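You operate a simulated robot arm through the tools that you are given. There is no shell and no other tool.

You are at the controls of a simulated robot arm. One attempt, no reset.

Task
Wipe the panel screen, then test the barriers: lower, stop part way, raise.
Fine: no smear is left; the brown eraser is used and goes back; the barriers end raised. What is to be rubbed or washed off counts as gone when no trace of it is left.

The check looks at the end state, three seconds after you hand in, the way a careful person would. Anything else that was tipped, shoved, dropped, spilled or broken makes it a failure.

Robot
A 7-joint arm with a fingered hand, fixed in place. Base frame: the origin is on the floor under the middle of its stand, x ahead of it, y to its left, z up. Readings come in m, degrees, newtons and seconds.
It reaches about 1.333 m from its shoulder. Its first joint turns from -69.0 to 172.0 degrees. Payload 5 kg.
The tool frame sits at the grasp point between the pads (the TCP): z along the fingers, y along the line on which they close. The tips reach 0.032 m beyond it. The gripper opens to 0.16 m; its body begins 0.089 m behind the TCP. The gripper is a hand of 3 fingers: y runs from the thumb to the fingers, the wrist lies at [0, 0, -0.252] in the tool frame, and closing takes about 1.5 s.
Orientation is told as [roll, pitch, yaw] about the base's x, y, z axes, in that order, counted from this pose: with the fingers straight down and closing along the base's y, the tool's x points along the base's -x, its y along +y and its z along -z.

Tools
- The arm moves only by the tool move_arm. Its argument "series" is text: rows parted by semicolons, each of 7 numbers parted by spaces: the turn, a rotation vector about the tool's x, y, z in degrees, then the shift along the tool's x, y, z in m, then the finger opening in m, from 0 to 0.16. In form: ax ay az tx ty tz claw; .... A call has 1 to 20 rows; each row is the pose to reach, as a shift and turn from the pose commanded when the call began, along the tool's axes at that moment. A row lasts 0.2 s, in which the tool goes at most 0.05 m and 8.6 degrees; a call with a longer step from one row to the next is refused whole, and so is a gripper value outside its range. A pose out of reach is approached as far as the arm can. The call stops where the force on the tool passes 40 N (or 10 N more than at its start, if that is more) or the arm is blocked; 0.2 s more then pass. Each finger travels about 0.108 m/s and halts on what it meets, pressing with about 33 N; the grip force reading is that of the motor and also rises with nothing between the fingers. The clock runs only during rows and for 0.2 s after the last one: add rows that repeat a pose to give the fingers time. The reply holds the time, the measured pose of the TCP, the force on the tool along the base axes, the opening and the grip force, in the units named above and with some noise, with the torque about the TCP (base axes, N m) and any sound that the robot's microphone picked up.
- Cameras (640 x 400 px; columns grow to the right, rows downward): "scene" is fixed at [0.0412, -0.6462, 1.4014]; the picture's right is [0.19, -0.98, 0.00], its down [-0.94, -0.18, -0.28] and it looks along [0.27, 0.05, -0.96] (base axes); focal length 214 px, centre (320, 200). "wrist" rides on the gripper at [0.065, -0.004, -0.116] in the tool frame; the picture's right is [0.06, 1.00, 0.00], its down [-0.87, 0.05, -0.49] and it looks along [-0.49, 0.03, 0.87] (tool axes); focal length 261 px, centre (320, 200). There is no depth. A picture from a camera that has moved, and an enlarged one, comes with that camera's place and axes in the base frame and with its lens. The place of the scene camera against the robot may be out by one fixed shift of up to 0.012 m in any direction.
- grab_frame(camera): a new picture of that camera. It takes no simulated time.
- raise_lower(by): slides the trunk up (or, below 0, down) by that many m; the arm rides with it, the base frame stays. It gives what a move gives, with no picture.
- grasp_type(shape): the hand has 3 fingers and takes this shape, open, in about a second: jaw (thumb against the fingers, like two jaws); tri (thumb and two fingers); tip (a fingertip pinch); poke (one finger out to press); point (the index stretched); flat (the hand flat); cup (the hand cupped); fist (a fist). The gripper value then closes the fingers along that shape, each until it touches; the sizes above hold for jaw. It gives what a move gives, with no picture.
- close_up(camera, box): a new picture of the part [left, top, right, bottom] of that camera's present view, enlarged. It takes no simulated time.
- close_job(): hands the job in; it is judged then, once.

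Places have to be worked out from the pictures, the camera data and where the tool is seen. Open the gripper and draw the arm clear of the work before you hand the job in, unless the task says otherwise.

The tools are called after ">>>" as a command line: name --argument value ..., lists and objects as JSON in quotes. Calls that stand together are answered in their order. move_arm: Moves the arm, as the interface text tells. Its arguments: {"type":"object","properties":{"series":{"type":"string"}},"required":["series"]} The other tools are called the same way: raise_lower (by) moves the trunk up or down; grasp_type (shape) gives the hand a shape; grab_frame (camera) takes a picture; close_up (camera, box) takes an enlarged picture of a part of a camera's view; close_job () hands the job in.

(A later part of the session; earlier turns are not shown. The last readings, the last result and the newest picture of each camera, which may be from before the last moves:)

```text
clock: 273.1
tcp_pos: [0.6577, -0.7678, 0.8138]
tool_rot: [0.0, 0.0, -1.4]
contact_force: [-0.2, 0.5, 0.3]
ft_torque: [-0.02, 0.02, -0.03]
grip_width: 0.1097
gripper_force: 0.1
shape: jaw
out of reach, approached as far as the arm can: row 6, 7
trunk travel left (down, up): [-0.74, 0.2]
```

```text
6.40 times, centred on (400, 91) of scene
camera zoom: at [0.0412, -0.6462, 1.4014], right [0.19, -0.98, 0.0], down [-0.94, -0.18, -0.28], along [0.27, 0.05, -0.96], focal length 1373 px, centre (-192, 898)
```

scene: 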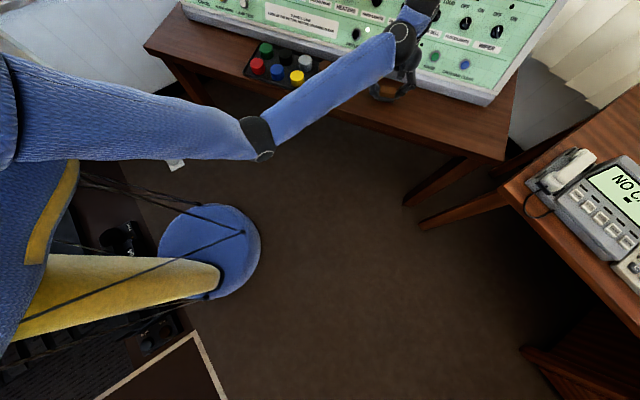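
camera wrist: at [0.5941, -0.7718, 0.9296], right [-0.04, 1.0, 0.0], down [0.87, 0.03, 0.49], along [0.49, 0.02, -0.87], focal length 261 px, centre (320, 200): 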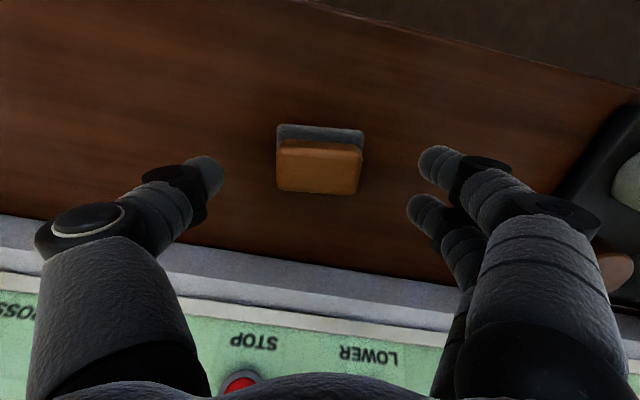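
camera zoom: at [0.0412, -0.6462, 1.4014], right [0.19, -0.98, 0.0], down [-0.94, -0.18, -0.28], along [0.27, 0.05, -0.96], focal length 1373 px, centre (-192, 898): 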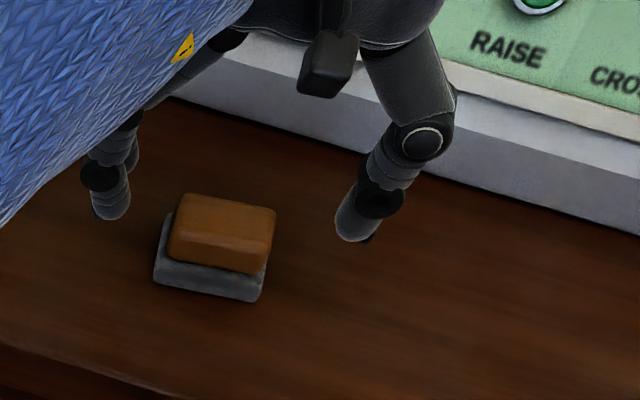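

The eraser now sits within about 2 mm of where it was at the start. I raise with the trunk (the arm is near a limit) and then shape the hand to poke, in free space.

>>> raise_lower --by 0.2

>>> grasp_type --shape "poke"

>>> grab_frame --camera "wrist"

>>> grab_frame --camera "scene"

```text
clock: 275.3
tcp_pos: [0.6575, -0.7692, 1.0138]
tool_rot: [0.0, 0.0, -1.5]
contact_force: [0.1, -0.9, 0.4]
ft_torque: [0.03, -0.03, 0.01]
grip_width: 0.1098
gripper_force: 0.1
shape: jaw
trunk travel left (down, up): [-0.94, 0.0]
```

```text
clock: 276.2
tcp_pos: [0.6576, -0.7697, 1.0141]
tool_rot: [-0.1, -0.1, -1.6]
contact_force: [0.1, -0.8, 0.3]
ft_torque: [0.02, 0.01, 0.0]
grip_width: 0.0001
gripper_force: 0.0
shape: poke
trunk travel left (down, up): [-0.94, 0.0]
```

```text
taken
camera wrist: at [0.5931, -0.7729, 1.1296], right [-0.04, 1.0, 0.0], down [0.87, 0.03, 0.49], along [0.49, 0.02, -0.87], focal length 261 px, centre (320, 200)
```

wrist: 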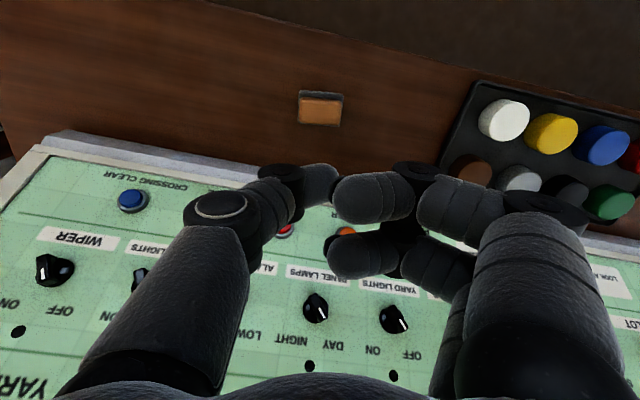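

```text
taken
```

scene: 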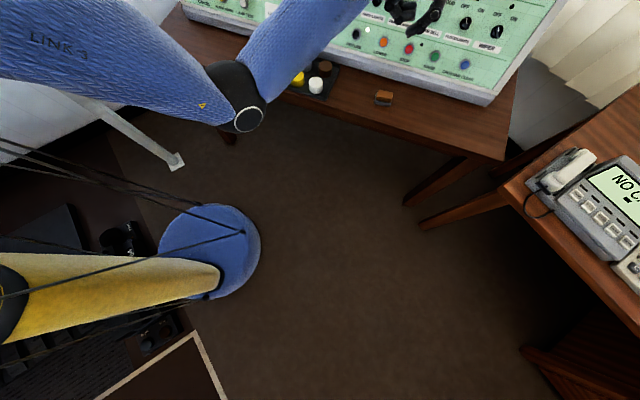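

The hand is still settling into the poke shape. I hold still a moment and look again.

>>> move_arm --series "0 0 0 0 0 0 0.16; 0 0 0 0 0 0 0.16; 0 0 0 0 0 0 0.16; 0 0 0 0 0 0 0.16"

>>> grab_frame --camera "wrist"

>>> close_up --camera "scene" --box '[340, 0, 500, 100]'

```text
clock: 277.2
tcp_pos: [0.6568, -0.7682, 1.0136]
tool_rot: [0.0, -0.1, -1.5]
contact_force: [0.5, -0.3, -0.3]
ft_torque: [0.03, 0.01, 0.03]
grip_width: 0.0
gripper_force: 0.1
shape: poke
trunk travel left (down, up): [-0.94, 0.0]
```

```text
taken
camera wrist: at [0.5931, -0.7729, 1.1295], right [-0.04, 1.0, 0.0], down [0.87, 0.03, 0.49], along [0.49, 0.02, -0.87], focal length 261 px, centre (320, 200)
```

wrist: 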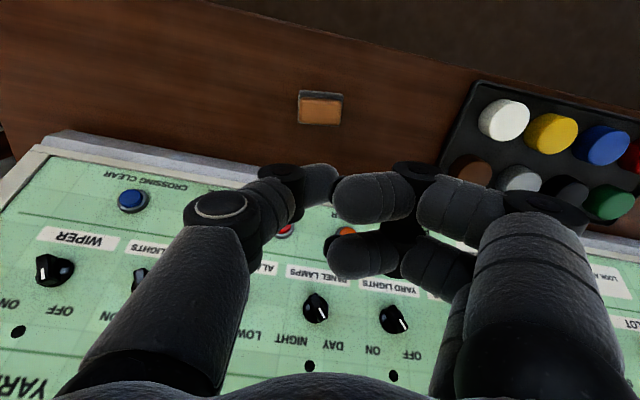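

```text
4.00 times, centred on (420, 50) of scene
camera zoom: at [0.0412, -0.6462, 1.4014], right [0.19, -0.98, 0.0], down [-0.94, -0.18, -0.28], along [0.27, 0.05, -0.96], focal length 858 px, centre (-80, 800)
```

zoom: 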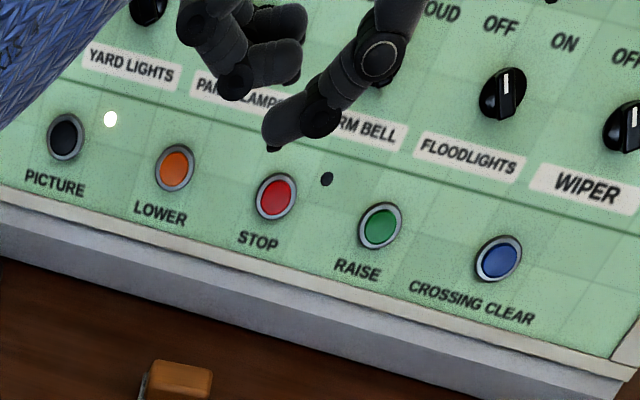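

In this shape the thumb is stretched out along the hand's axis, its tip about 3–4 cm beyond the TCP, with the fingers curled behind it. I now pitch the hand to -62° in front of the button row, staying well off the panel.

>>> move_arm --series "0.5 -6.2 0.8 -0.0024 0.0047 0.0014 0.16; 0.9 -12.4 1.5 -0.0049 0.0095 0.0028 0.16; 1.4 -18.6 2.3 -0.0073 0.0142 0.0042 0.16; 1.8 -24.8 3.1 -0.0097 0.019 0.0056 0.16; 2.3 -31 3.8 -0.0122 0.0237 0.007 0.16; 2.3 -31 3.8 -0.0122 0.0237 0.007 0.16"

>>> grab_frame --camera "scene"

```text
clock: 278.6
tcp_pos: [0.6693, -0.7459, 1.0077]
tool_rot: [-1.3, -31.2, -5.1]
contact_force: [-0.2, 0.0, 1.0]
ft_torque: [0.0, -0.01, 0.02]
grip_width: 0.0003
gripper_force: 0.1
shape: poke
trunk travel left (down, up): [-0.94, 0.0]
```

```text
taken
```

scene: 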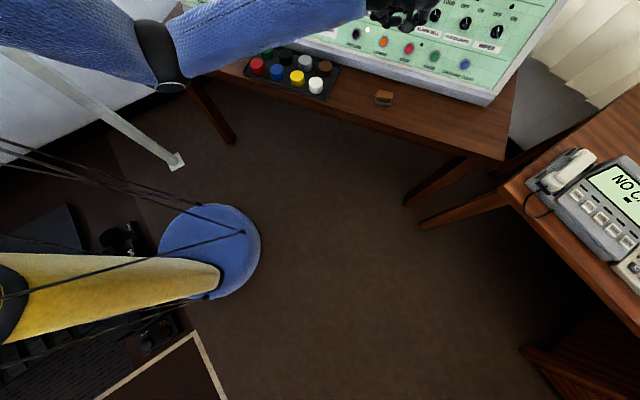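

>>> move_arm --series "0.5 -6.2 0.8 -0.0006 0.0054 0.0022 0.16; 0.9 -12.3 1.6 -0.0012 0.0108 0.0044 0.16; 1.4 -18.5 2.3 -0.0018 0.0161 0.0067 0.16; 1.8 -24.6 3.1 -0.0024 0.0215 0.0089 0.16; 2.3 -30.8 3.9 -0.003 0.0269 0.0111 0.16; 2.3 -30.8 3.9 -0.003 0.0269 0.0111 0.16"

>>> grab_frame --camera "wrist"

>>> grab_frame --camera "scene"

```text
clock: 280.0
tcp_pos: [0.6814, -0.7183, 0.9979]
tool_rot: [0.0, -61.9, -9.9]
contact_force: [0.1, -0.1, -0.1]
ft_torque: [0.0, -0.01, -0.02]
grip_width: 0.0
gripper_force: 0.0
shape: poke
trunk travel left (down, up): [-0.94, 0.0]
```

```text
taken
camera wrist: at [0.5505, -0.7002, 0.9952], right [0.14, 0.99, -0.06], down [-0.02, 0.06, 1.0], along [0.99, -0.14, 0.03], focal length 261 px, centre (320, 200)
```

wrist: 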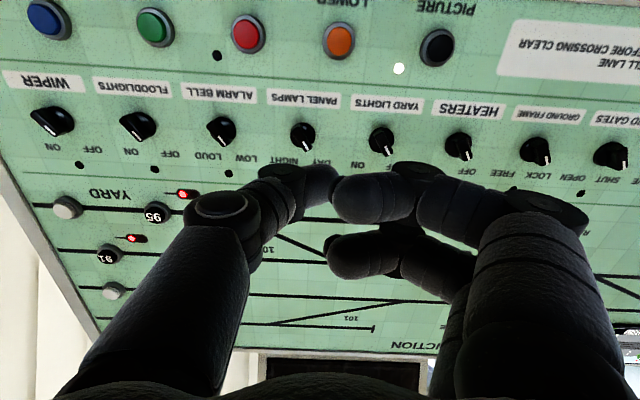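

```text
taken
```

scene: 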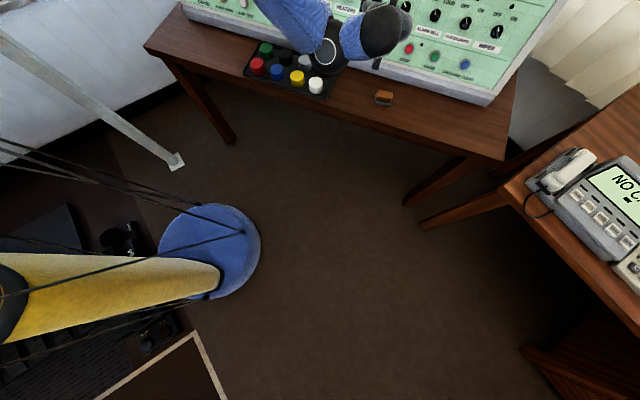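

The button row is in clear view: PICTURE, LOWER (orange), STOP (red), RAISE (green), CLEAR. I estimate LOWER at [0.797, -0.726, 0.850], STOP [0.779, -0.807, 0.852], RAISE [0.764, -0.889, 0.852]; I zoom on the poking tip to know where it is.

>>> close_up --camera "wrist" --box '[240, 130, 440, 255]'

>>> close_up --camera "scene" --box '[300, 0, 460, 100]'

```text
3.20 times, centred on (340, 192) of wrist
camera zoom: at [0.5505, -0.7002, 0.9952], right [0.14, 0.99, -0.06], down [-0.02, 0.06, 1.0], along [0.99, -0.14, 0.03], focal length 834 px, centre (256, 224)
```

zoom: 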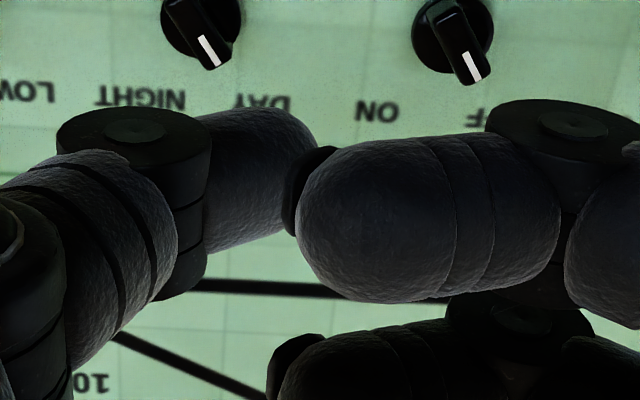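

```text
4.00 times, centred on (380, 50) of scene
camera zoom: at [0.0412, -0.6462, 1.4014], right [0.19, -0.98, 0.0], down [-0.94, -0.18, -0.28], along [0.27, 0.05, -0.96], focal length 858 px, centre (80, 800)
```

zoom: 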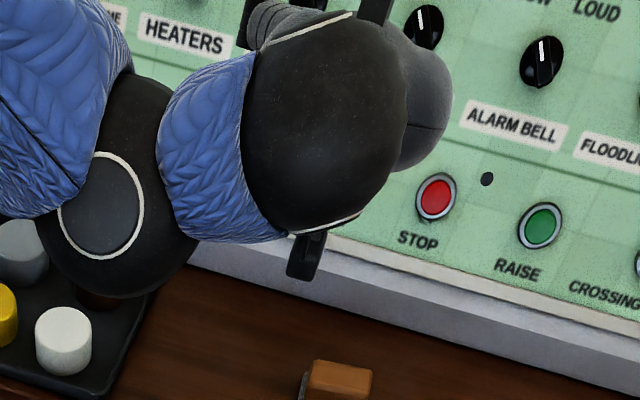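

The poking tip is the thumb's, roughly 34 mm ahead of the TCP and about 8 mm toward +y. I move to about 3 cm in front of LOWER.

>>> move_arm --series "0 0 0 0.0191 0.001 0.0268 0.16; 0 0 0 0.0382 0.0021 0.0537 0.16; 0 0 0 0.0572 0.0031 0.0805 0.16; 0 0 0 0.0763 0.0041 0.1073 0.16; 0 0 0 0.0763 0.0041 0.1073 0.16"

>>> grab_frame --camera "wrist"

>>> close_up --camera "scene" --box '[300, 0, 460, 100]'

```text
clock: 281.2
tcp_pos: [0.7393, -0.7244, 0.8812]
tool_rot: [0.3, -62.3, -10.2]
contact_force: [1.2, 1.0, 1.8]
ft_torque: [0.03, 0.16, -0.07]
grip_width: 0.0
gripper_force: 0.1
shape: poke
trunk travel left (down, up): [-0.94, 0.0]
```

```text
taken
camera wrist: at [0.6091, -0.707, 0.8776], right [0.14, 0.99, -0.05], down [-0.02, 0.06, 1.0], along [0.99, -0.14, 0.03], focal length 261 px, centre (320, 200)
```

wrist: 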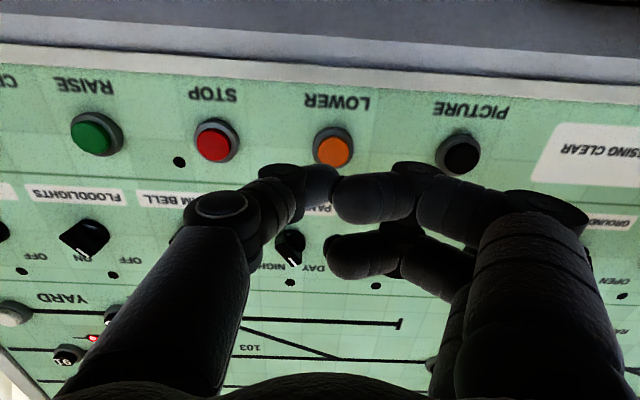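

```text
4.00 times, centred on (380, 50) of scene
camera zoom: at [0.0412, -0.6462, 1.4014], right [0.19, -0.98, 0.0], down [-0.94, -0.18, -0.28], along [0.27, 0.05, -0.96], focal length 858 px, centre (80, 800)
```

zoom: 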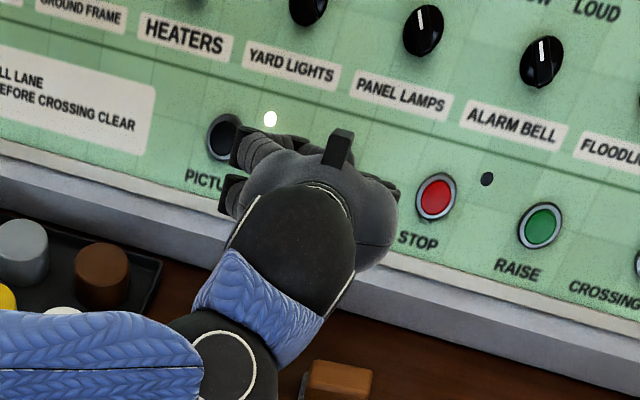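

I check the arm's clearance over the tray in the full scene before pressing.

>>> grab_frame --camera "scene"

>>> close_up --camera "wrist" --box '[240, 90, 440, 215]'

```text
taken
```

scene: 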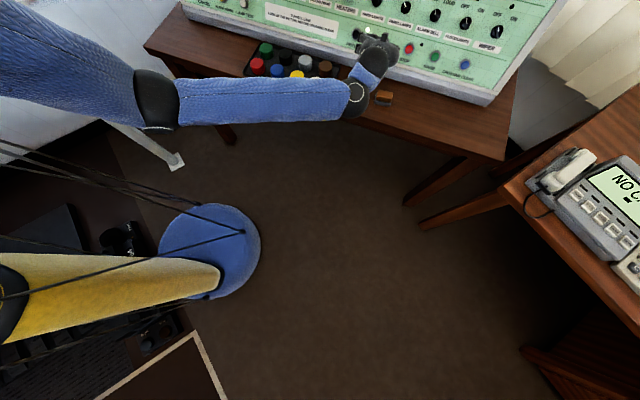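

```text
3.20 times, centred on (340, 152) of wrist
camera zoom: at [0.6091, -0.707, 0.8776], right [0.14, 0.99, -0.05], down [-0.02, 0.06, 1.0], along [0.99, -0.14, 0.03], focal length 834 px, centre (256, 352)
```

zoom: 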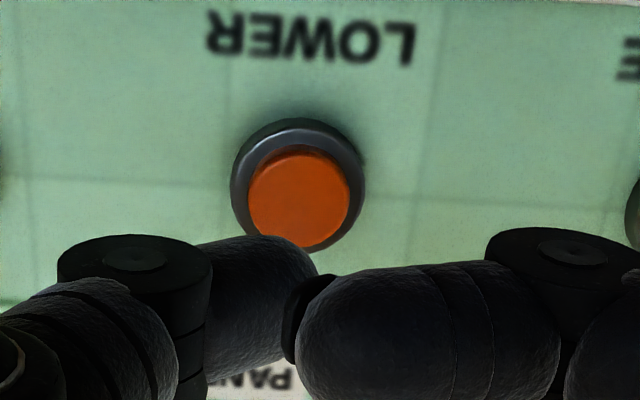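

LOWER is refined to [0.800, -0.727, 0.848]. I line up (4.5 mm down, 2.5 mm left) and creep toward it until it just touches.

>>> move_arm --series "0 0 0 0.0045 0.0025 0.01 0.16; 0 0 0 0.0045 0.0025 0.02 0.16; 0 0 0 0.0045 0.0025 0.026 0.16; 0 0 0 0.0045 0.0025 0.029 0.16; 0 0 0 0.0045 0.0025 0.029 0.16"

>>> close_up --camera "wrist" --box '[240, 90, 440, 215]'

>>> close_up --camera "scene" --box '[340, 10, 440, 72]'

```text
clock: 282.4
tcp_pos: [0.7638, -0.7269, 0.8631]
tool_rot: [0.1, -61.9, -10.2]
contact_force: [0.2, 1.0, -0.7]
ft_torque: [-0.02, -0.01, 0.0]
grip_width: 0.0
gripper_force: 0.2
shape: poke
trunk travel left (down, up): [-0.94, 0.0]
```

```text
3.20 times, centred on (340, 152) of wrist
camera zoom: at [0.6335, -0.7099, 0.8587], right [0.15, 0.99, -0.05], down [-0.02, 0.06, 1.0], along [0.99, -0.14, 0.02], focal length 834 px, centre (256, 352)
```

zoom: 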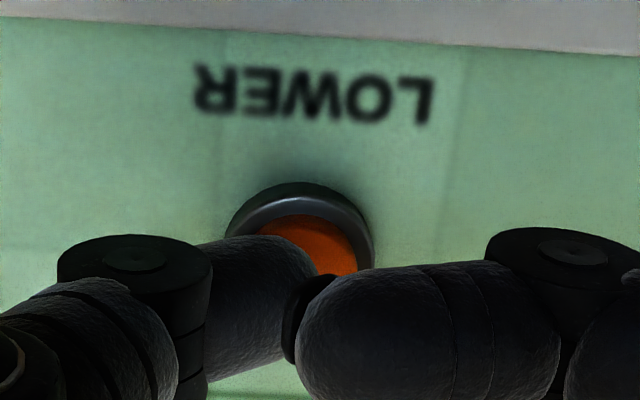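

```text
6.40 times, centred on (390, 41) of scene
camera zoom: at [0.0412, -0.6462, 1.4014], right [0.19, -0.98, 0.0], down [-0.94, -0.18, -0.28], along [0.27, 0.05, -0.96], focal length 1373 px, centre (-128, 1218)
```

zoom: 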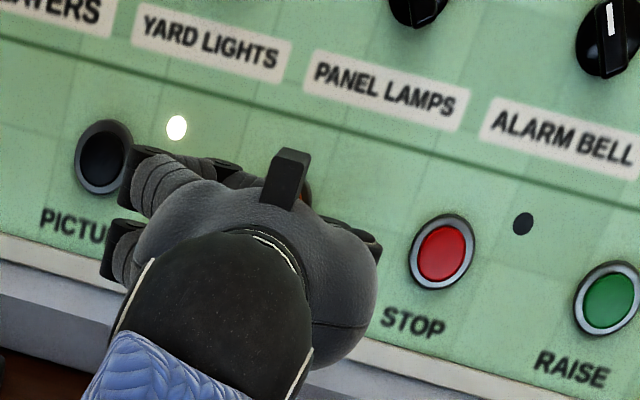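

Lined up within about 1 mm, roughly 5 mm short of the button. I press in a few millimetres and see what happens.

>>> move_arm --series "0 0 0 0 0 0.004 0.16; 0 0 0 0 0 0.007 0.16; 0 0 0 0 0 0.009 0.16"

```text
clock: 283.2
tcp_pos: [0.7703, -0.73, 0.858]
tool_rot: [0.1, -62.0, -10.2]
contact_force: [-0.3, -0.1, 0.5]
ft_torque: [-0.03, 0.01, 0.03]
grip_width: 0.0
gripper_force: 0.1
shape: poke
trunk travel left (down, up): [-0.94, 0.0]
```

No contact yet; I continue in 2 mm steps.

>>> move_arm --series "0 0 0 0 0 0.002 0.16; 0 0 0 0 0 0.004 0.16"

>>> close_up --camera "wrist" --box '[240, 90, 440, 215]'

```text
clock: 283.8
tcp_pos: [0.7739, -0.7296, 0.8574]
tool_rot: [0.2, -61.9, -10.3]
contact_force: [-2.0, -0.1, 1.0]
ft_torque: [-0.02, 0.02, 0.01]
grip_width: 0.0002
gripper_force: 0.2
shape: poke
trunk travel left (down, up): [-0.94, 0.0]
heard: click
```

```text
3.20 times, centred on (340, 152) of wrist
camera zoom: at [0.6441, -0.7118, 0.854], right [0.15, 0.99, -0.05], down [-0.02, 0.06, 1.0], along [0.99, -0.14, 0.02], focal length 834 px, centre (256, 352)
```

zoom: 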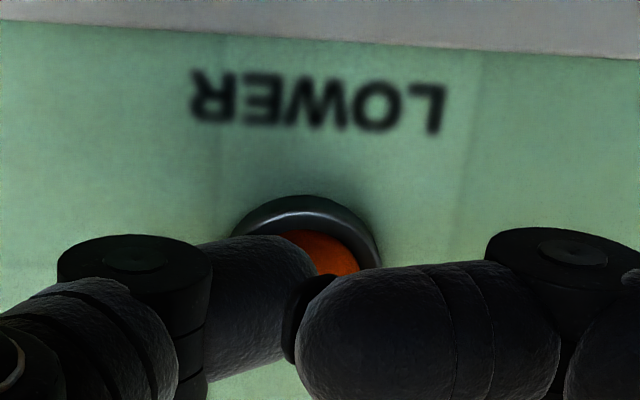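

Click – LOWER is pressed and the barriers should be moving. I pull back 3 cm and shift 8.5 cm along the row to face STOP.

>>> move_arm --series "0 0 0 0 0 -0.028 0.16; 0 0 0 0 -0.043 -0.03 0.16; 0 0 0 0 -0.0855 -0.025 0.16"

>>> grab_frame --camera "wrist"

>>> grab_frame --camera "scene"

```text
clock: 284.6
tcp_pos: [0.7365, -0.8088, 0.8669]
tool_rot: [0.5, -61.9, -10.4]
contact_force: [0.1, 0.0, -0.4]
ft_torque: [-0.02, -0.06, -0.05]
grip_width: 0.0
gripper_force: 0.0
shape: poke
trunk travel left (down, up): [-0.94, 0.0]
```

```text
taken
camera wrist: at [0.6067, -0.7912, 0.8641], right [0.14, 0.99, -0.05], down [-0.02, 0.05, 1.0], along [0.99, -0.14, 0.02], focal length 261 px, centre (320, 200)
```

wrist: 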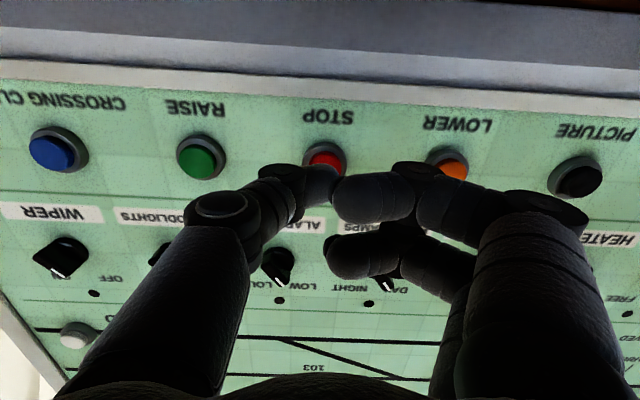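

```text
taken
```

scene: 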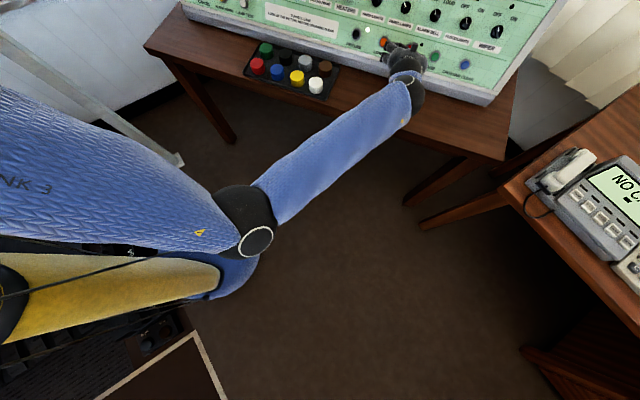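

STOP is straight ahead, about 2.5 cm from the tip. Roughly 0.8 s has passed since the click, so I press STOP now.

>>> move_arm --series "0 0 0 -0.001 0.001 0.012 0.16; 0 0 0 -0.001 0.001 0.02 0.16; 0 0 0 -0.001 0.001 0.025 0.16; 0 0 0 -0.001 0.001 0.027 0.16"

```text
clock: 285.6
tcp_pos: [0.7599, -0.8125, 0.8588]
tool_rot: [0.2, -62.0, -10.2]
contact_force: [-2.7, 0.7, 2.4]
ft_torque: [0.0, -0.01, 0.02]
grip_width: 0.0
gripper_force: 0.0
shape: poke
trunk travel left (down, up): [-0.94, 0.0]
heard: click
```

Click again – STOP pressed. I draw back and move up and left, turning toward the screen, to check that the barriers really stand part way.

>>> move_arm --series "0 0 0 0 0 -0.035 0.16; 0 0 0 0 0 -0.07 0.16; -4.4 0 -2.4 -0.018 0.0233 -0.092 0.16; -8.8 0 -4.7 -0.0361 0.0465 -0.1137 0.16; -13.3 0 -7.1 -0.0541 0.0698 -0.1356 0.16; -17.7 0 -9.4 -0.0721 0.0931 -0.1575 0.16; -22.1 0 -11.8 -0.0902 0.1163 -0.1793 0.16; -26.5 0 -14.1 -0.1082 0.1396 -0.2012 0.16; -26.5 0 -14.1 -0.1082 0.1396 -0.2012 0.16"

>>> grab_frame --camera "wrist"

>>> grab_frame --camera "scene"

```text
clock: 287.6
tcp_pos: [0.6621, -0.6531, 1.0447]
tool_rot: [0.2, -61.9, 19.8]
contact_force: [0.3, 0.4, 0.0]
ft_torque: [-0.01, 0.02, 0.03]
grip_width: 0.0001
gripper_force: 0.1
shape: poke
trunk travel left (down, up): [-0.94, 0.0]
```

```text
taken
camera wrist: at [0.5398, -0.7039, 1.0417], right [-0.37, 0.93, -0.05], down [-0.04, 0.04, 1.0], along [0.93, 0.37, 0.02], focal length 261 px, centre (320, 200)
```

wrist: 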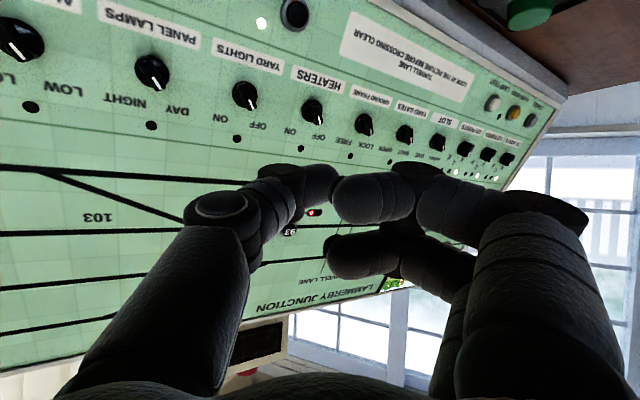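

```text
taken
```

scene: 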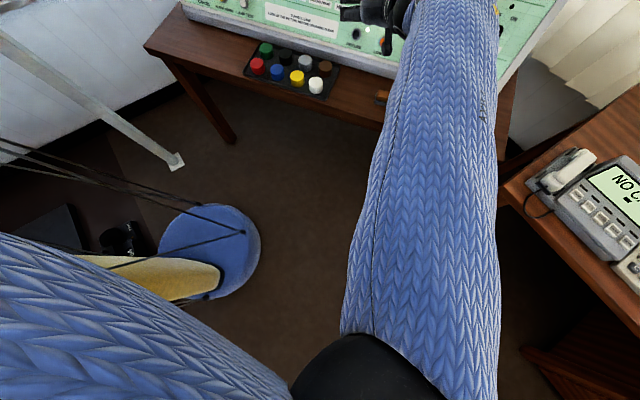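

The screen is just hidden behind the curled fingers. I rise straight up so it comes into the clear upper part of the view.

>>> move_arm --series "0 0 0 -0.0353 0 -0.0188 0.16; 0 0 0 -0.0706 0 -0.0376 0.16; 0 0 0 -0.106 0 -0.0563 0.16; 0 0 0 -0.1413 0 -0.0751 0.16; 0 0 0 -0.1766 0 -0.0939 0.16; 0 0 0 -0.2119 0 -0.1127 0.16; 0 0 0 -0.2472 0 -0.1315 0.16; 0 0 0 -0.2826 0 -0.1502 0.16; 0 0 0 -0.3179 0 -0.169 0.16; 0 0 0 -0.3179 0 -0.169 0.16"

>>> grab_frame --camera "wrist"

```text
clock: 289.8
tcp_pos: [0.6622, -0.6562, 1.4077]
tool_rot: [0.2, -62.1, 19.7]
contact_force: [-0.4, -0.3, -0.3]
ft_torque: [0.0, 0.01, -0.02]
grip_width: 0.0001
gripper_force: 0.0
shape: poke
trunk travel left (down, up): [-0.94, 0.0]
```

```text
taken
camera wrist: at [0.5393, -0.7064, 1.4047], right [-0.37, 0.93, -0.05], down [-0.04, 0.04, 1.0], along [0.93, 0.37, 0.02], focal length 261 px, centre (320, 200)
```

wrist: 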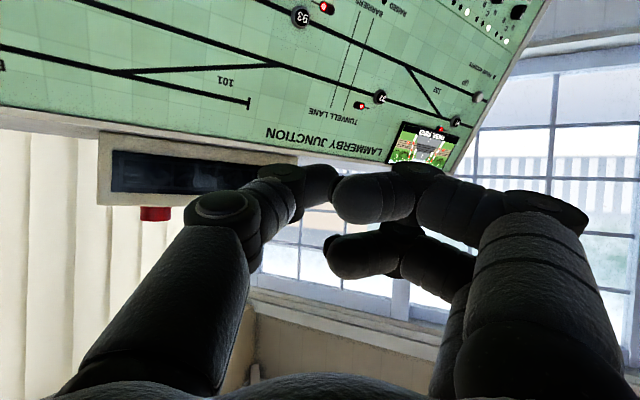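

The screen is in view now; I enlarge it and the barrier lamps.

>>> close_up --camera "wrist" --box '[370, 110, 470, 172]'

>>> close_up --camera "wrist" --box '[330, 0, 530, 125]'

```text
6.40 times, centred on (420, 141) of wrist
camera zoom: at [0.5393, -0.7064, 1.4047], right [-0.37, 0.93, -0.05], down [-0.04, 0.04, 1.0], along [0.93, 0.37, 0.02], focal length 1668 px, centre (-320, 578)
```

zoom: 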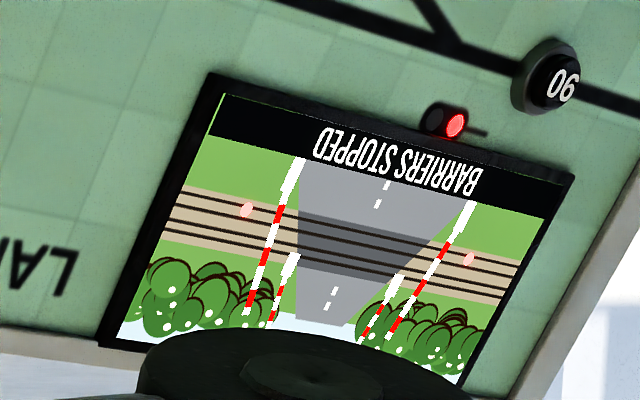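

```text
3.20 times, centred on (430, 62) of wrist
camera zoom: at [0.5393, -0.7064, 1.4047], right [-0.37, 0.93, -0.05], down [-0.04, 0.04, 1.0], along [0.93, 0.37, 0.02], focal length 834 px, centre (-32, 640)
```

zoom: 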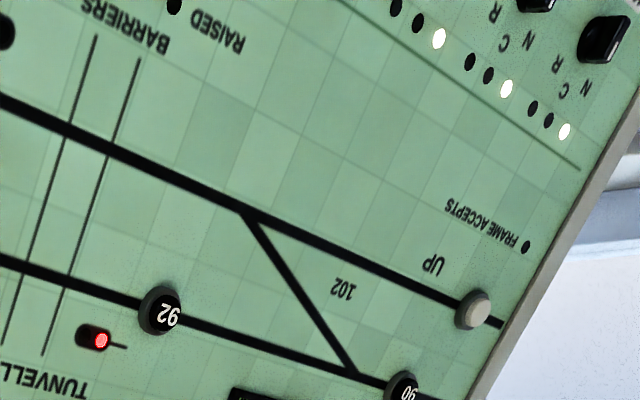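

The screen reads "BARRIERS STOPPED", but the arms still look almost upright – I stopped too soon, before they had really come down. I'll lower again and wait longer; first I go back down the same way.

>>> move_arm --series "0 0 0 0.0353 0 0.0188 0.16; 0 0 0 0.0706 0 0.0376 0.16; 0 0 0 0.106 0 0.0563 0.16; 0 0 0 0.1413 0 0.0751 0.16; 0 0 0 0.1766 0 0.0939 0.16; 0 0 0 0.2119 0 0.1127 0.16; 0 0 0 0.2472 0 0.1315 0.16; 0 0 0 0.2826 0 0.1502 0.16; 0 0 0 0.3179 0 0.169 0.16; 0 0 0 0.3179 0 0.169 0.16"

>>> grab_frame --camera "scene"

```text
clock: 292.0
tcp_pos: [0.6604, -0.6533, 1.0495]
tool_rot: [0.1, -62.0, 19.8]
contact_force: [-0.9, 0.1, 0.9]
ft_torque: [-0.01, 0.0, 0.02]
grip_width: 0.0
gripper_force: 0.1
shape: poke
trunk travel left (down, up): [-0.94, 0.0]
```

```text
taken
```

scene: 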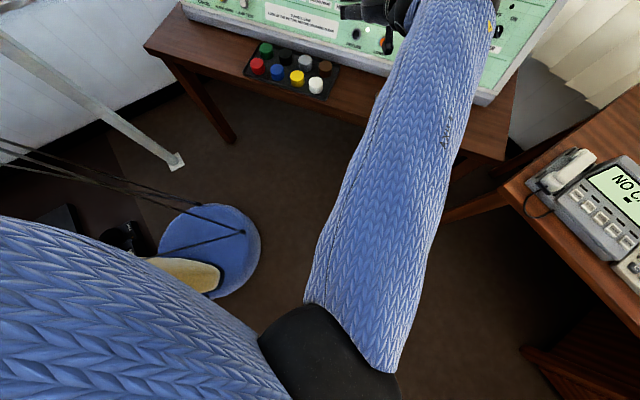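

Back at the lower waypoint, all clear. I return to about 3 cm in front of LOWER.

>>> move_arm --series "3.8 0 2 0.018 -0.0138 0.0187 0.16; 7.6 0 4 0.0361 -0.0276 0.0375 0.16; 11.4 0 6 0.0541 -0.0414 0.0562 0.16; 15.1 0 8.1 0.0722 -0.0552 0.075 0.16; 18.9 0 10.1 0.0902 -0.069 0.0937 0.16; 22.7 0 12.1 0.1083 -0.0828 0.1125 0.16; 26.5 0 14.1 0.1263 -0.0966 0.1312 0.16; 26.5 0 14.1 0.1263 -0.0966 0.1312 0.16"

>>> grab_frame --camera "wrist"

>>> close_up --camera "wrist" --box '[240, 90, 440, 215]'

```text
clock: 293.8
tcp_pos: [0.7483, -0.7264, 0.8767]
tool_rot: [0.0, -62.0, -10.3]
contact_force: [-0.5, -1.2, -0.6]
ft_torque: [-0.01, -0.02, -0.02]
grip_width: 0.0
gripper_force: 0.0
shape: poke
trunk travel left (down, up): [-0.94, 0.0]
```

```text
taken
camera wrist: at [0.6176, -0.7079, 0.8719], right [0.15, 0.99, -0.05], down [-0.02, 0.06, 1.0], along [0.99, -0.14, 0.02], focal length 261 px, centre (320, 200)
```

wrist: 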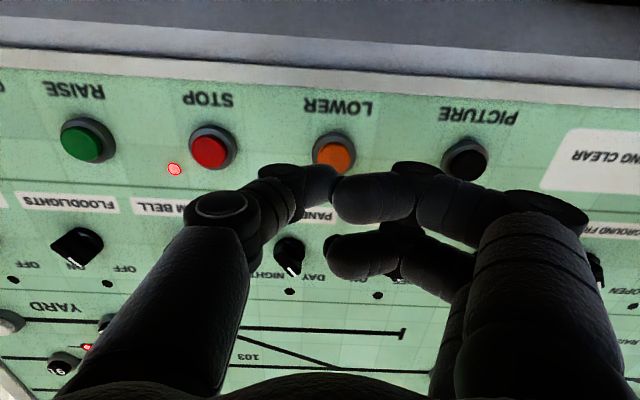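

```text
3.20 times, centred on (340, 152) of wrist
camera zoom: at [0.6176, -0.7079, 0.8719], right [0.15, 0.99, -0.05], down [-0.02, 0.06, 1.0], along [0.99, -0.14, 0.02], focal length 834 px, centre (256, 352)
```

zoom: 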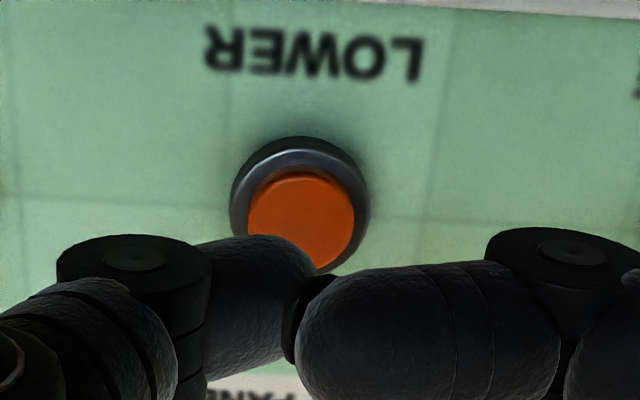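

The lamp by STOP is lit, confirming it. I press LOWER again.

>>> move_arm --series "0 0 0 0.0049 0.0014 0.014 0.16; 0 0 0 0.0049 0.0014 0.024 0.16; 0 0 0 0.0049 0.0014 0.031 0.16; 0 0 0 0.0049 0.0014 0.0345 0.16"

```text
clock: 294.8
tcp_pos: [0.7743, -0.7306, 0.8554]
tool_rot: [0.2, -62.0, -10.2]
contact_force: [-3.8, -0.6, 3.0]
ft_torque: [0.01, 0.03, -0.04]
grip_width: 0.0
gripper_force: 0.1
shape: poke
trunk travel left (down, up): [-0.94, 0.0]
heard: click
```

Clicked. I shift in front of STOP and wait there about two seconds.

>>> move_arm --series "0 0 0 0 0 -0.028 0.16; 0 0 0 0 -0.043 -0.03 0.16; 0 0 0 0 -0.0855 -0.025 0.16; 0 0 0 0 -0.0855 -0.025 0.16; 0 0 0 0 -0.0855 -0.025 0.16; 0 0 0 0 -0.0855 -0.025 0.16; 0 0 0 0 -0.0855 -0.025 0.16; 0 0 0 0 -0.0855 -0.025 0.16; 0 0 0 0 -0.0855 -0.025 0.16; 0 0 0 0 -0.0855 -0.025 0.16; 0 0 0 0 -0.0855 -0.025 0.16; 0 0 0 0 -0.0855 -0.025 0.16"

>>> grab_frame --camera "wrist"

```text
clock: 297.4
tcp_pos: [0.7365, -0.8093, 0.8665]
tool_rot: [0.2, -62.0, -10.1]
contact_force: [0.8, 0.2, 0.0]
ft_torque: [0.01, -0.02, 0.01]
grip_width: 0.0
gripper_force: 0.1
shape: poke
trunk travel left (down, up): [-0.94, 0.0]
```

```text
taken
camera wrist: at [0.607, -0.7922, 0.863], right [0.15, 0.99, -0.05], down [-0.02, 0.06, 1.0], along [0.99, -0.14, 0.02], focal length 261 px, centre (320, 200)
```

wrist: 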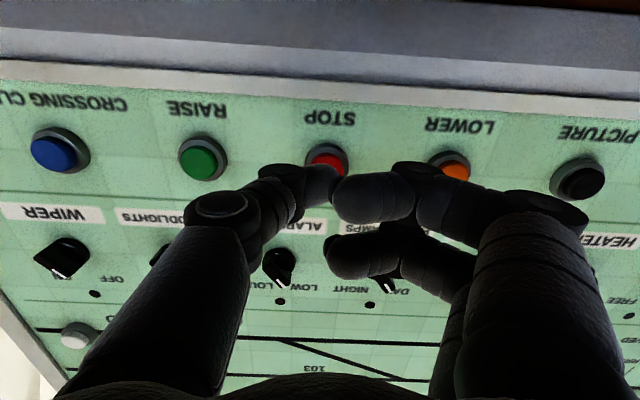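

About 2.6 s have passed since the click. I press STOP.

>>> move_arm --series "0 0 0 -0.001 0.001 0.012 0.16; 0 0 0 -0.001 0.001 0.02 0.16; 0 0 0 -0.001 0.001 0.025 0.16; 0 0 0 -0.001 0.001 0.027 0.16"

```text
clock: 298.4
tcp_pos: [0.7611, -0.8126, 0.8542]
tool_rot: [0.1, -62.0, -10.3]
contact_force: [-10.4, -0.9, 4.1]
ft_torque: [-0.01, 0.0, -0.05]
grip_width: 0.0
gripper_force: 0.0
shape: poke
trunk travel left (down, up): [-0.94, 0.0]
heard: click
```

Clicked. I back off and go up to the viewing spot to check the barrier position on the screen.

>>> move_arm --series "0 0 0 0 0 -0.035 0.16; 0 0 0 0 0 -0.07 0.16; -4.4 0 -2.4 -0.018 0.0233 -0.092 0.16; -8.8 0 -4.7 -0.0361 0.0465 -0.1137 0.16; -13.3 0 -7.1 -0.0541 0.0698 -0.1356 0.16; -17.7 0 -9.4 -0.0721 0.0931 -0.1575 0.16; -22.1 0 -11.8 -0.0902 0.1163 -0.1793 0.16; -26.5 0 -14.1 -0.1082 0.1396 -0.2012 0.16; -26.5 0 -14.1 -0.1082 0.1396 -0.2012 0.16"

>>> grab_frame --camera "wrist"

```text
clock: 300.4
tcp_pos: [0.6637, -0.6522, 1.0441]
tool_rot: [0.2, -62.0, 19.9]
contact_force: [-0.5, -0.9, -0.1]
ft_torque: [-0.01, -0.02, 0.02]
grip_width: 0.0001
gripper_force: 0.2
shape: poke
trunk travel left (down, up): [-0.94, 0.0]
```

```text
taken
camera wrist: at [0.5415, -0.7036, 1.0398], right [-0.37, 0.93, -0.05], down [-0.04, 0.04, 1.0], along [0.93, 0.37, 0.02], focal length 261 px, centre (320, 200)
```

wrist: 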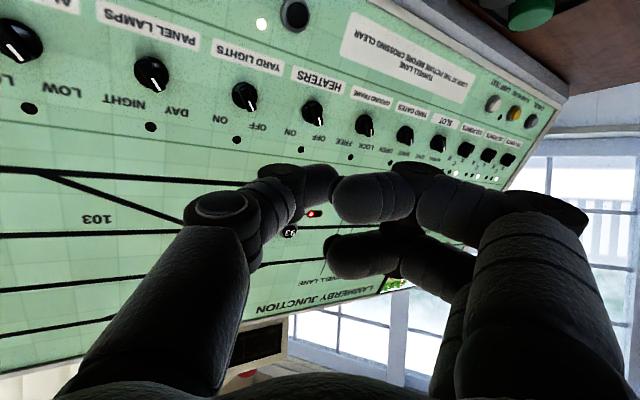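

>>> move_arm --series "0 0 0 -0.0353 0 -0.0188 0.16; 0 0 0 -0.0706 0 -0.0376 0.16; 0 0 0 -0.106 0 -0.0563 0.16; 0 0 0 -0.1413 0 -0.0751 0.16; 0 0 0 -0.1766 0 -0.0939 0.16; 0 0 0 -0.2119 0 -0.1127 0.16; 0 0 0 -0.2472 0 -0.1315 0.16; 0 0 0 -0.2826 0 -0.1502 0.16; 0 0 0 -0.3179 0 -0.169 0.16; 0 0 0 -0.3179 0 -0.169 0.16"

>>> close_up --camera "wrist" --box '[370, 110, 470, 172]'

```text
clock: 302.6
tcp_pos: [0.6614, -0.6513, 1.403]
tool_rot: [0.1, -61.9, 19.8]
contact_force: [0.3, 0.0, -0.2]
ft_torque: [0.0, 0.0, 0.0]
grip_width: 0.0
gripper_force: 0.1
shape: poke
trunk travel left (down, up): [-0.94, 0.0]
```

```text
6.40 times, centred on (420, 141) of wrist
camera zoom: at [0.5385, -0.7031, 1.4003], right [-0.37, 0.93, -0.05], down [-0.04, 0.04, 1.0], along [0.93, 0.37, 0.02], focal length 1668 px, centre (-320, 578)
```

zoom: 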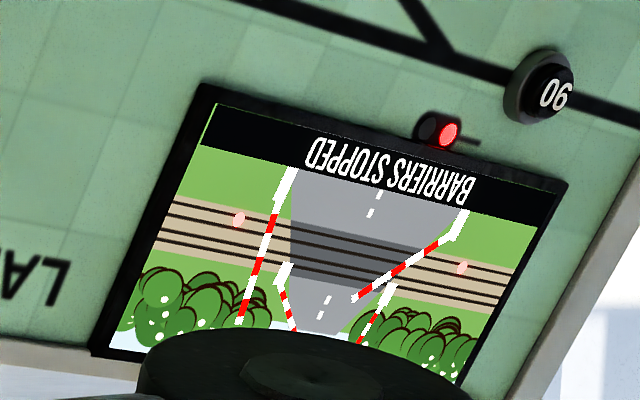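

"BARRIERS STOPPED" again, and now two of the barrier arms are clearly part way down. Next is RAISE; I go back down to the waypoint.

>>> move_arm --series "0 0 0 0.0353 0 0.0188 0.16; 0 0 0 0.0706 0 0.0376 0.16; 0 0 0 0.106 0 0.0563 0.16; 0 0 0 0.1413 0 0.0751 0.16; 0 0 0 0.1766 0 0.0939 0.16; 0 0 0 0.2119 0 0.1127 0.16; 0 0 0 0.2472 0 0.1315 0.16; 0 0 0 0.2826 0 0.1502 0.16; 0 0 0 0.3179 0 0.169 0.16; 0 0 0 0.3179 0 0.169 0.16"

>>> grab_frame --camera "scene"

```text
clock: 304.8
tcp_pos: [0.6631, -0.6535, 1.0433]
tool_rot: [0.0, -61.9, 19.9]
contact_force: [0.6, 0.1, 0.1]
ft_torque: [-0.01, 0.01, 0.02]
grip_width: 0.0003
gripper_force: 0.1
shape: poke
trunk travel left (down, up): [-0.94, 0.0]
```

```text
taken
```

scene: 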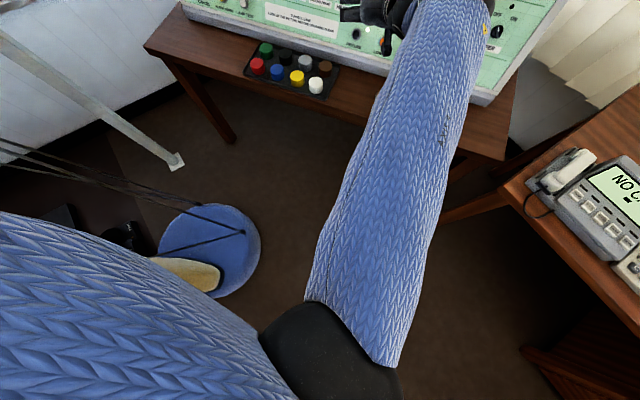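

Good. I move to about 3.5 cm in front of RAISE.

>>> move_arm --series "3.3 0 1.8 0.0207 -0.0304 0.0066 0.16; 6.6 0 3.5 0.0415 -0.0607 0.0133 0.16; 9.9 0 5.3 0.0622 -0.0911 0.0199 0.16; 13.3 0 7.1 0.083 -0.1214 0.0265 0.16; 16.6 0 8.8 0.1037 -0.1518 0.0331 0.16; 19.9 0 10.6 0.1244 -0.1821 0.0398 0.16; 23.2 0 12.3 0.1452 -0.2125 0.0464 0.16; 26.5 0 14.1 0.1659 -0.2428 0.053 0.16; 26.5 0 14.1 0.1659 -0.2428 0.053 0.16"

>>> grab_frame --camera "wrist"

>>> close_up --camera "wrist" --box '[240, 90, 440, 215]'

```text
clock: 306.8
tcp_pos: [0.7156, -0.8886, 0.8725]
tool_rot: [0.1, -62.0, -10.2]
contact_force: [-0.4, -0.5, 0.0]
ft_torque: [0.02, 0.02, 0.02]
grip_width: 0.0
gripper_force: 0.1
shape: poke
trunk travel left (down, up): [-0.94, 0.0]
```

```text
taken
camera wrist: at [0.5855, -0.8723, 0.8702], right [0.15, 0.99, -0.05], down [-0.02, 0.06, 1.0], along [0.99, -0.14, 0.02], focal length 261 px, centre (320, 200)
```

wrist: 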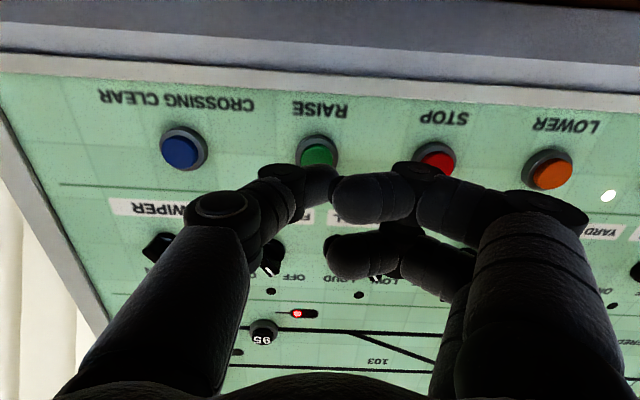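

```text
3.20 times, centred on (340, 152) of wrist
camera zoom: at [0.5855, -0.8723, 0.8702], right [0.15, 0.99, -0.05], down [-0.02, 0.06, 1.0], along [0.99, -0.14, 0.02], focal length 834 px, centre (256, 352)
```

zoom: 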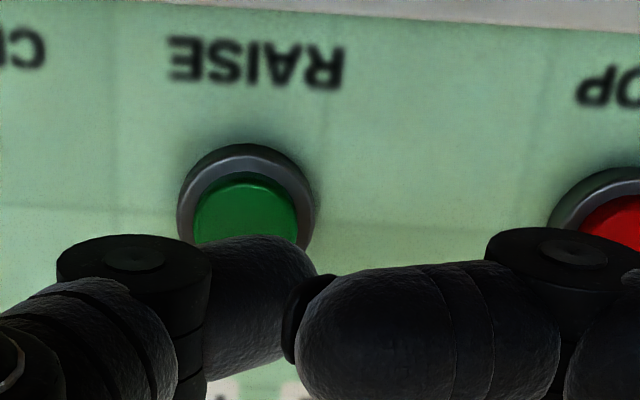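

RAISE is about 1 cm to the left (in -y) of the tip's line, so I shift 10.5 mm and approach to within about 1 cm, then look again.

>>> move_arm --series "0 0 0 0 -0.0105 0 0.16; 0 0 0 0 -0.0105 0.012 0.16; 0 0 0 0 -0.0105 0.022 0.16; 0 0 0 0 -0.0105 0.022 0.16"

>>> close_up --camera "wrist" --box '[240, 90, 440, 215]'

```text
clock: 307.8
tcp_pos: [0.7339, -0.904, 0.8634]
tool_rot: [0.2, -62.1, -10.1]
contact_force: [-0.1, -0.1, -0.5]
ft_torque: [0.01, -0.01, 0.0]
grip_width: 0.0
gripper_force: 0.1
shape: poke
trunk travel left (down, up): [-0.94, 0.0]
```

```text
3.20 times, centred on (340, 152) of wrist
camera zoom: at [0.6035, -0.8869, 0.8593], right [0.15, 0.99, -0.05], down [-0.02, 0.06, 1.0], along [0.99, -0.14, 0.02], focal length 834 px, centre (256, 352)
```

zoom: 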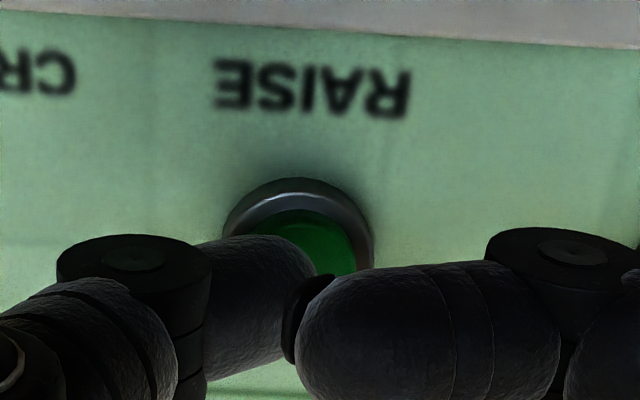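

The view matches the one I had just before LOWER clicked. I press RAISE.

>>> move_arm --series "0 0 0 0 0 0.006 0.16; 0 0 0 0 0 0.011 0.16; 0 0 0 0 0 0.014 0.16; 0 0 0 0 0 0.016 0.16"

```text
clock: 308.8
tcp_pos: [0.7454, -0.909, 0.8568]
tool_rot: [0.1, -62.1, -10.2]
contact_force: [-18.4, 1.6, 7.8]
ft_torque: [0.0, 0.02, 0.04]
grip_width: 0.0
gripper_force: 0.0
shape: poke
trunk travel left (down, up): [-0.94, 0.0]
heard: click
```

Click. I back off and return to the viewing spot to watch them rise.

>>> move_arm --series "0 0 0 0 0 -0.035 0.16; 0 0 0 0 0 -0.07 0.16; -3.8 0 -2 -0.0151 0.0339 -0.0887 0.16; -7.6 0 -4 -0.0303 0.0677 -0.1074 0.16; -11.4 0 -6 -0.0454 0.1016 -0.1261 0.16; -15.1 0 -8.1 -0.0606 0.1354 -0.1447 0.16; -18.9 0 -10.1 -0.0757 0.1693 -0.1634 0.16; -22.7 0 -12.1 -0.0909 0.2031 -0.1821 0.16; -26.5 0 -14.1 -0.106 0.237 -0.2008 0.16; -26.5 0 -14.1 -0.106 0.237 -0.2008 0.16"

>>> grab_frame --camera "scene"

```text
clock: 311.0
tcp_pos: [0.6637, -0.6534, 1.0439]
tool_rot: [0.2, -62.0, 19.9]
contact_force: [-0.3, -0.3, 0.9]
ft_torque: [0.03, -0.02, 0.02]
grip_width: 0.0
gripper_force: 0.0
shape: poke
trunk travel left (down, up): [-0.94, 0.0]
```

```text
taken
```

scene: 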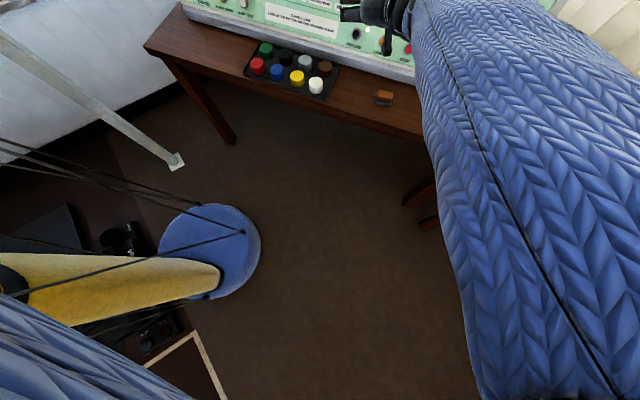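

>>> move_arm --series "0 0 0 -0.0353 0 -0.0188 0.16; 0 0 0 -0.0706 0 -0.0376 0.16; 0 0 0 -0.106 0 -0.0563 0.16; 0 0 0 -0.1413 0 -0.0751 0.16; 0 0 0 -0.1766 0 -0.0939 0.16; 0 0 0 -0.2119 0 -0.1127 0.16; 0 0 0 -0.2472 0 -0.1315 0.16; 0 0 0 -0.2826 0 -0.1502 0.16; 0 0 0 -0.3179 0 -0.169 0.16; 0 0 0 -0.3179 0 -0.169 0.16"

>>> close_up --camera "wrist" --box '[370, 110, 470, 172]'

>>> close_up --camera "wrist" --box '[330, 0, 530, 125]'

```text
clock: 313.2
tcp_pos: [0.6644, -0.6536, 1.4012]
tool_rot: [0.2, -62.0, 19.8]
contact_force: [0.2, -0.2, -0.8]
ft_torque: [0.02, -0.03, 0.01]
grip_width: 0.0
gripper_force: 0.0
shape: poke
trunk travel left (down, up): [-0.94, 0.0]
```

```text
6.40 times, centred on (420, 141) of wrist
camera zoom: at [0.5409, -0.7047, 1.3979], right [-0.37, 0.93, -0.05], down [-0.04, 0.04, 1.0], along [0.93, 0.37, 0.02], focal length 1668 px, centre (-320, 578)
```

zoom: 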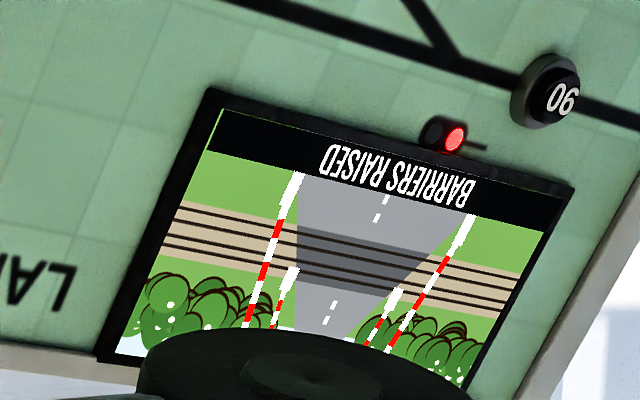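

```text
3.20 times, centred on (430, 62) of wrist
camera zoom: at [0.5409, -0.7047, 1.3979], right [-0.37, 0.93, -0.05], down [-0.04, 0.04, 1.0], along [0.93, 0.37, 0.02], focal length 834 px, centre (-32, 640)
```

zoom: 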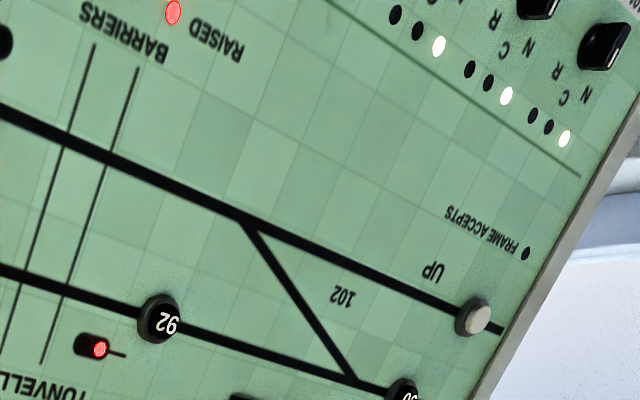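

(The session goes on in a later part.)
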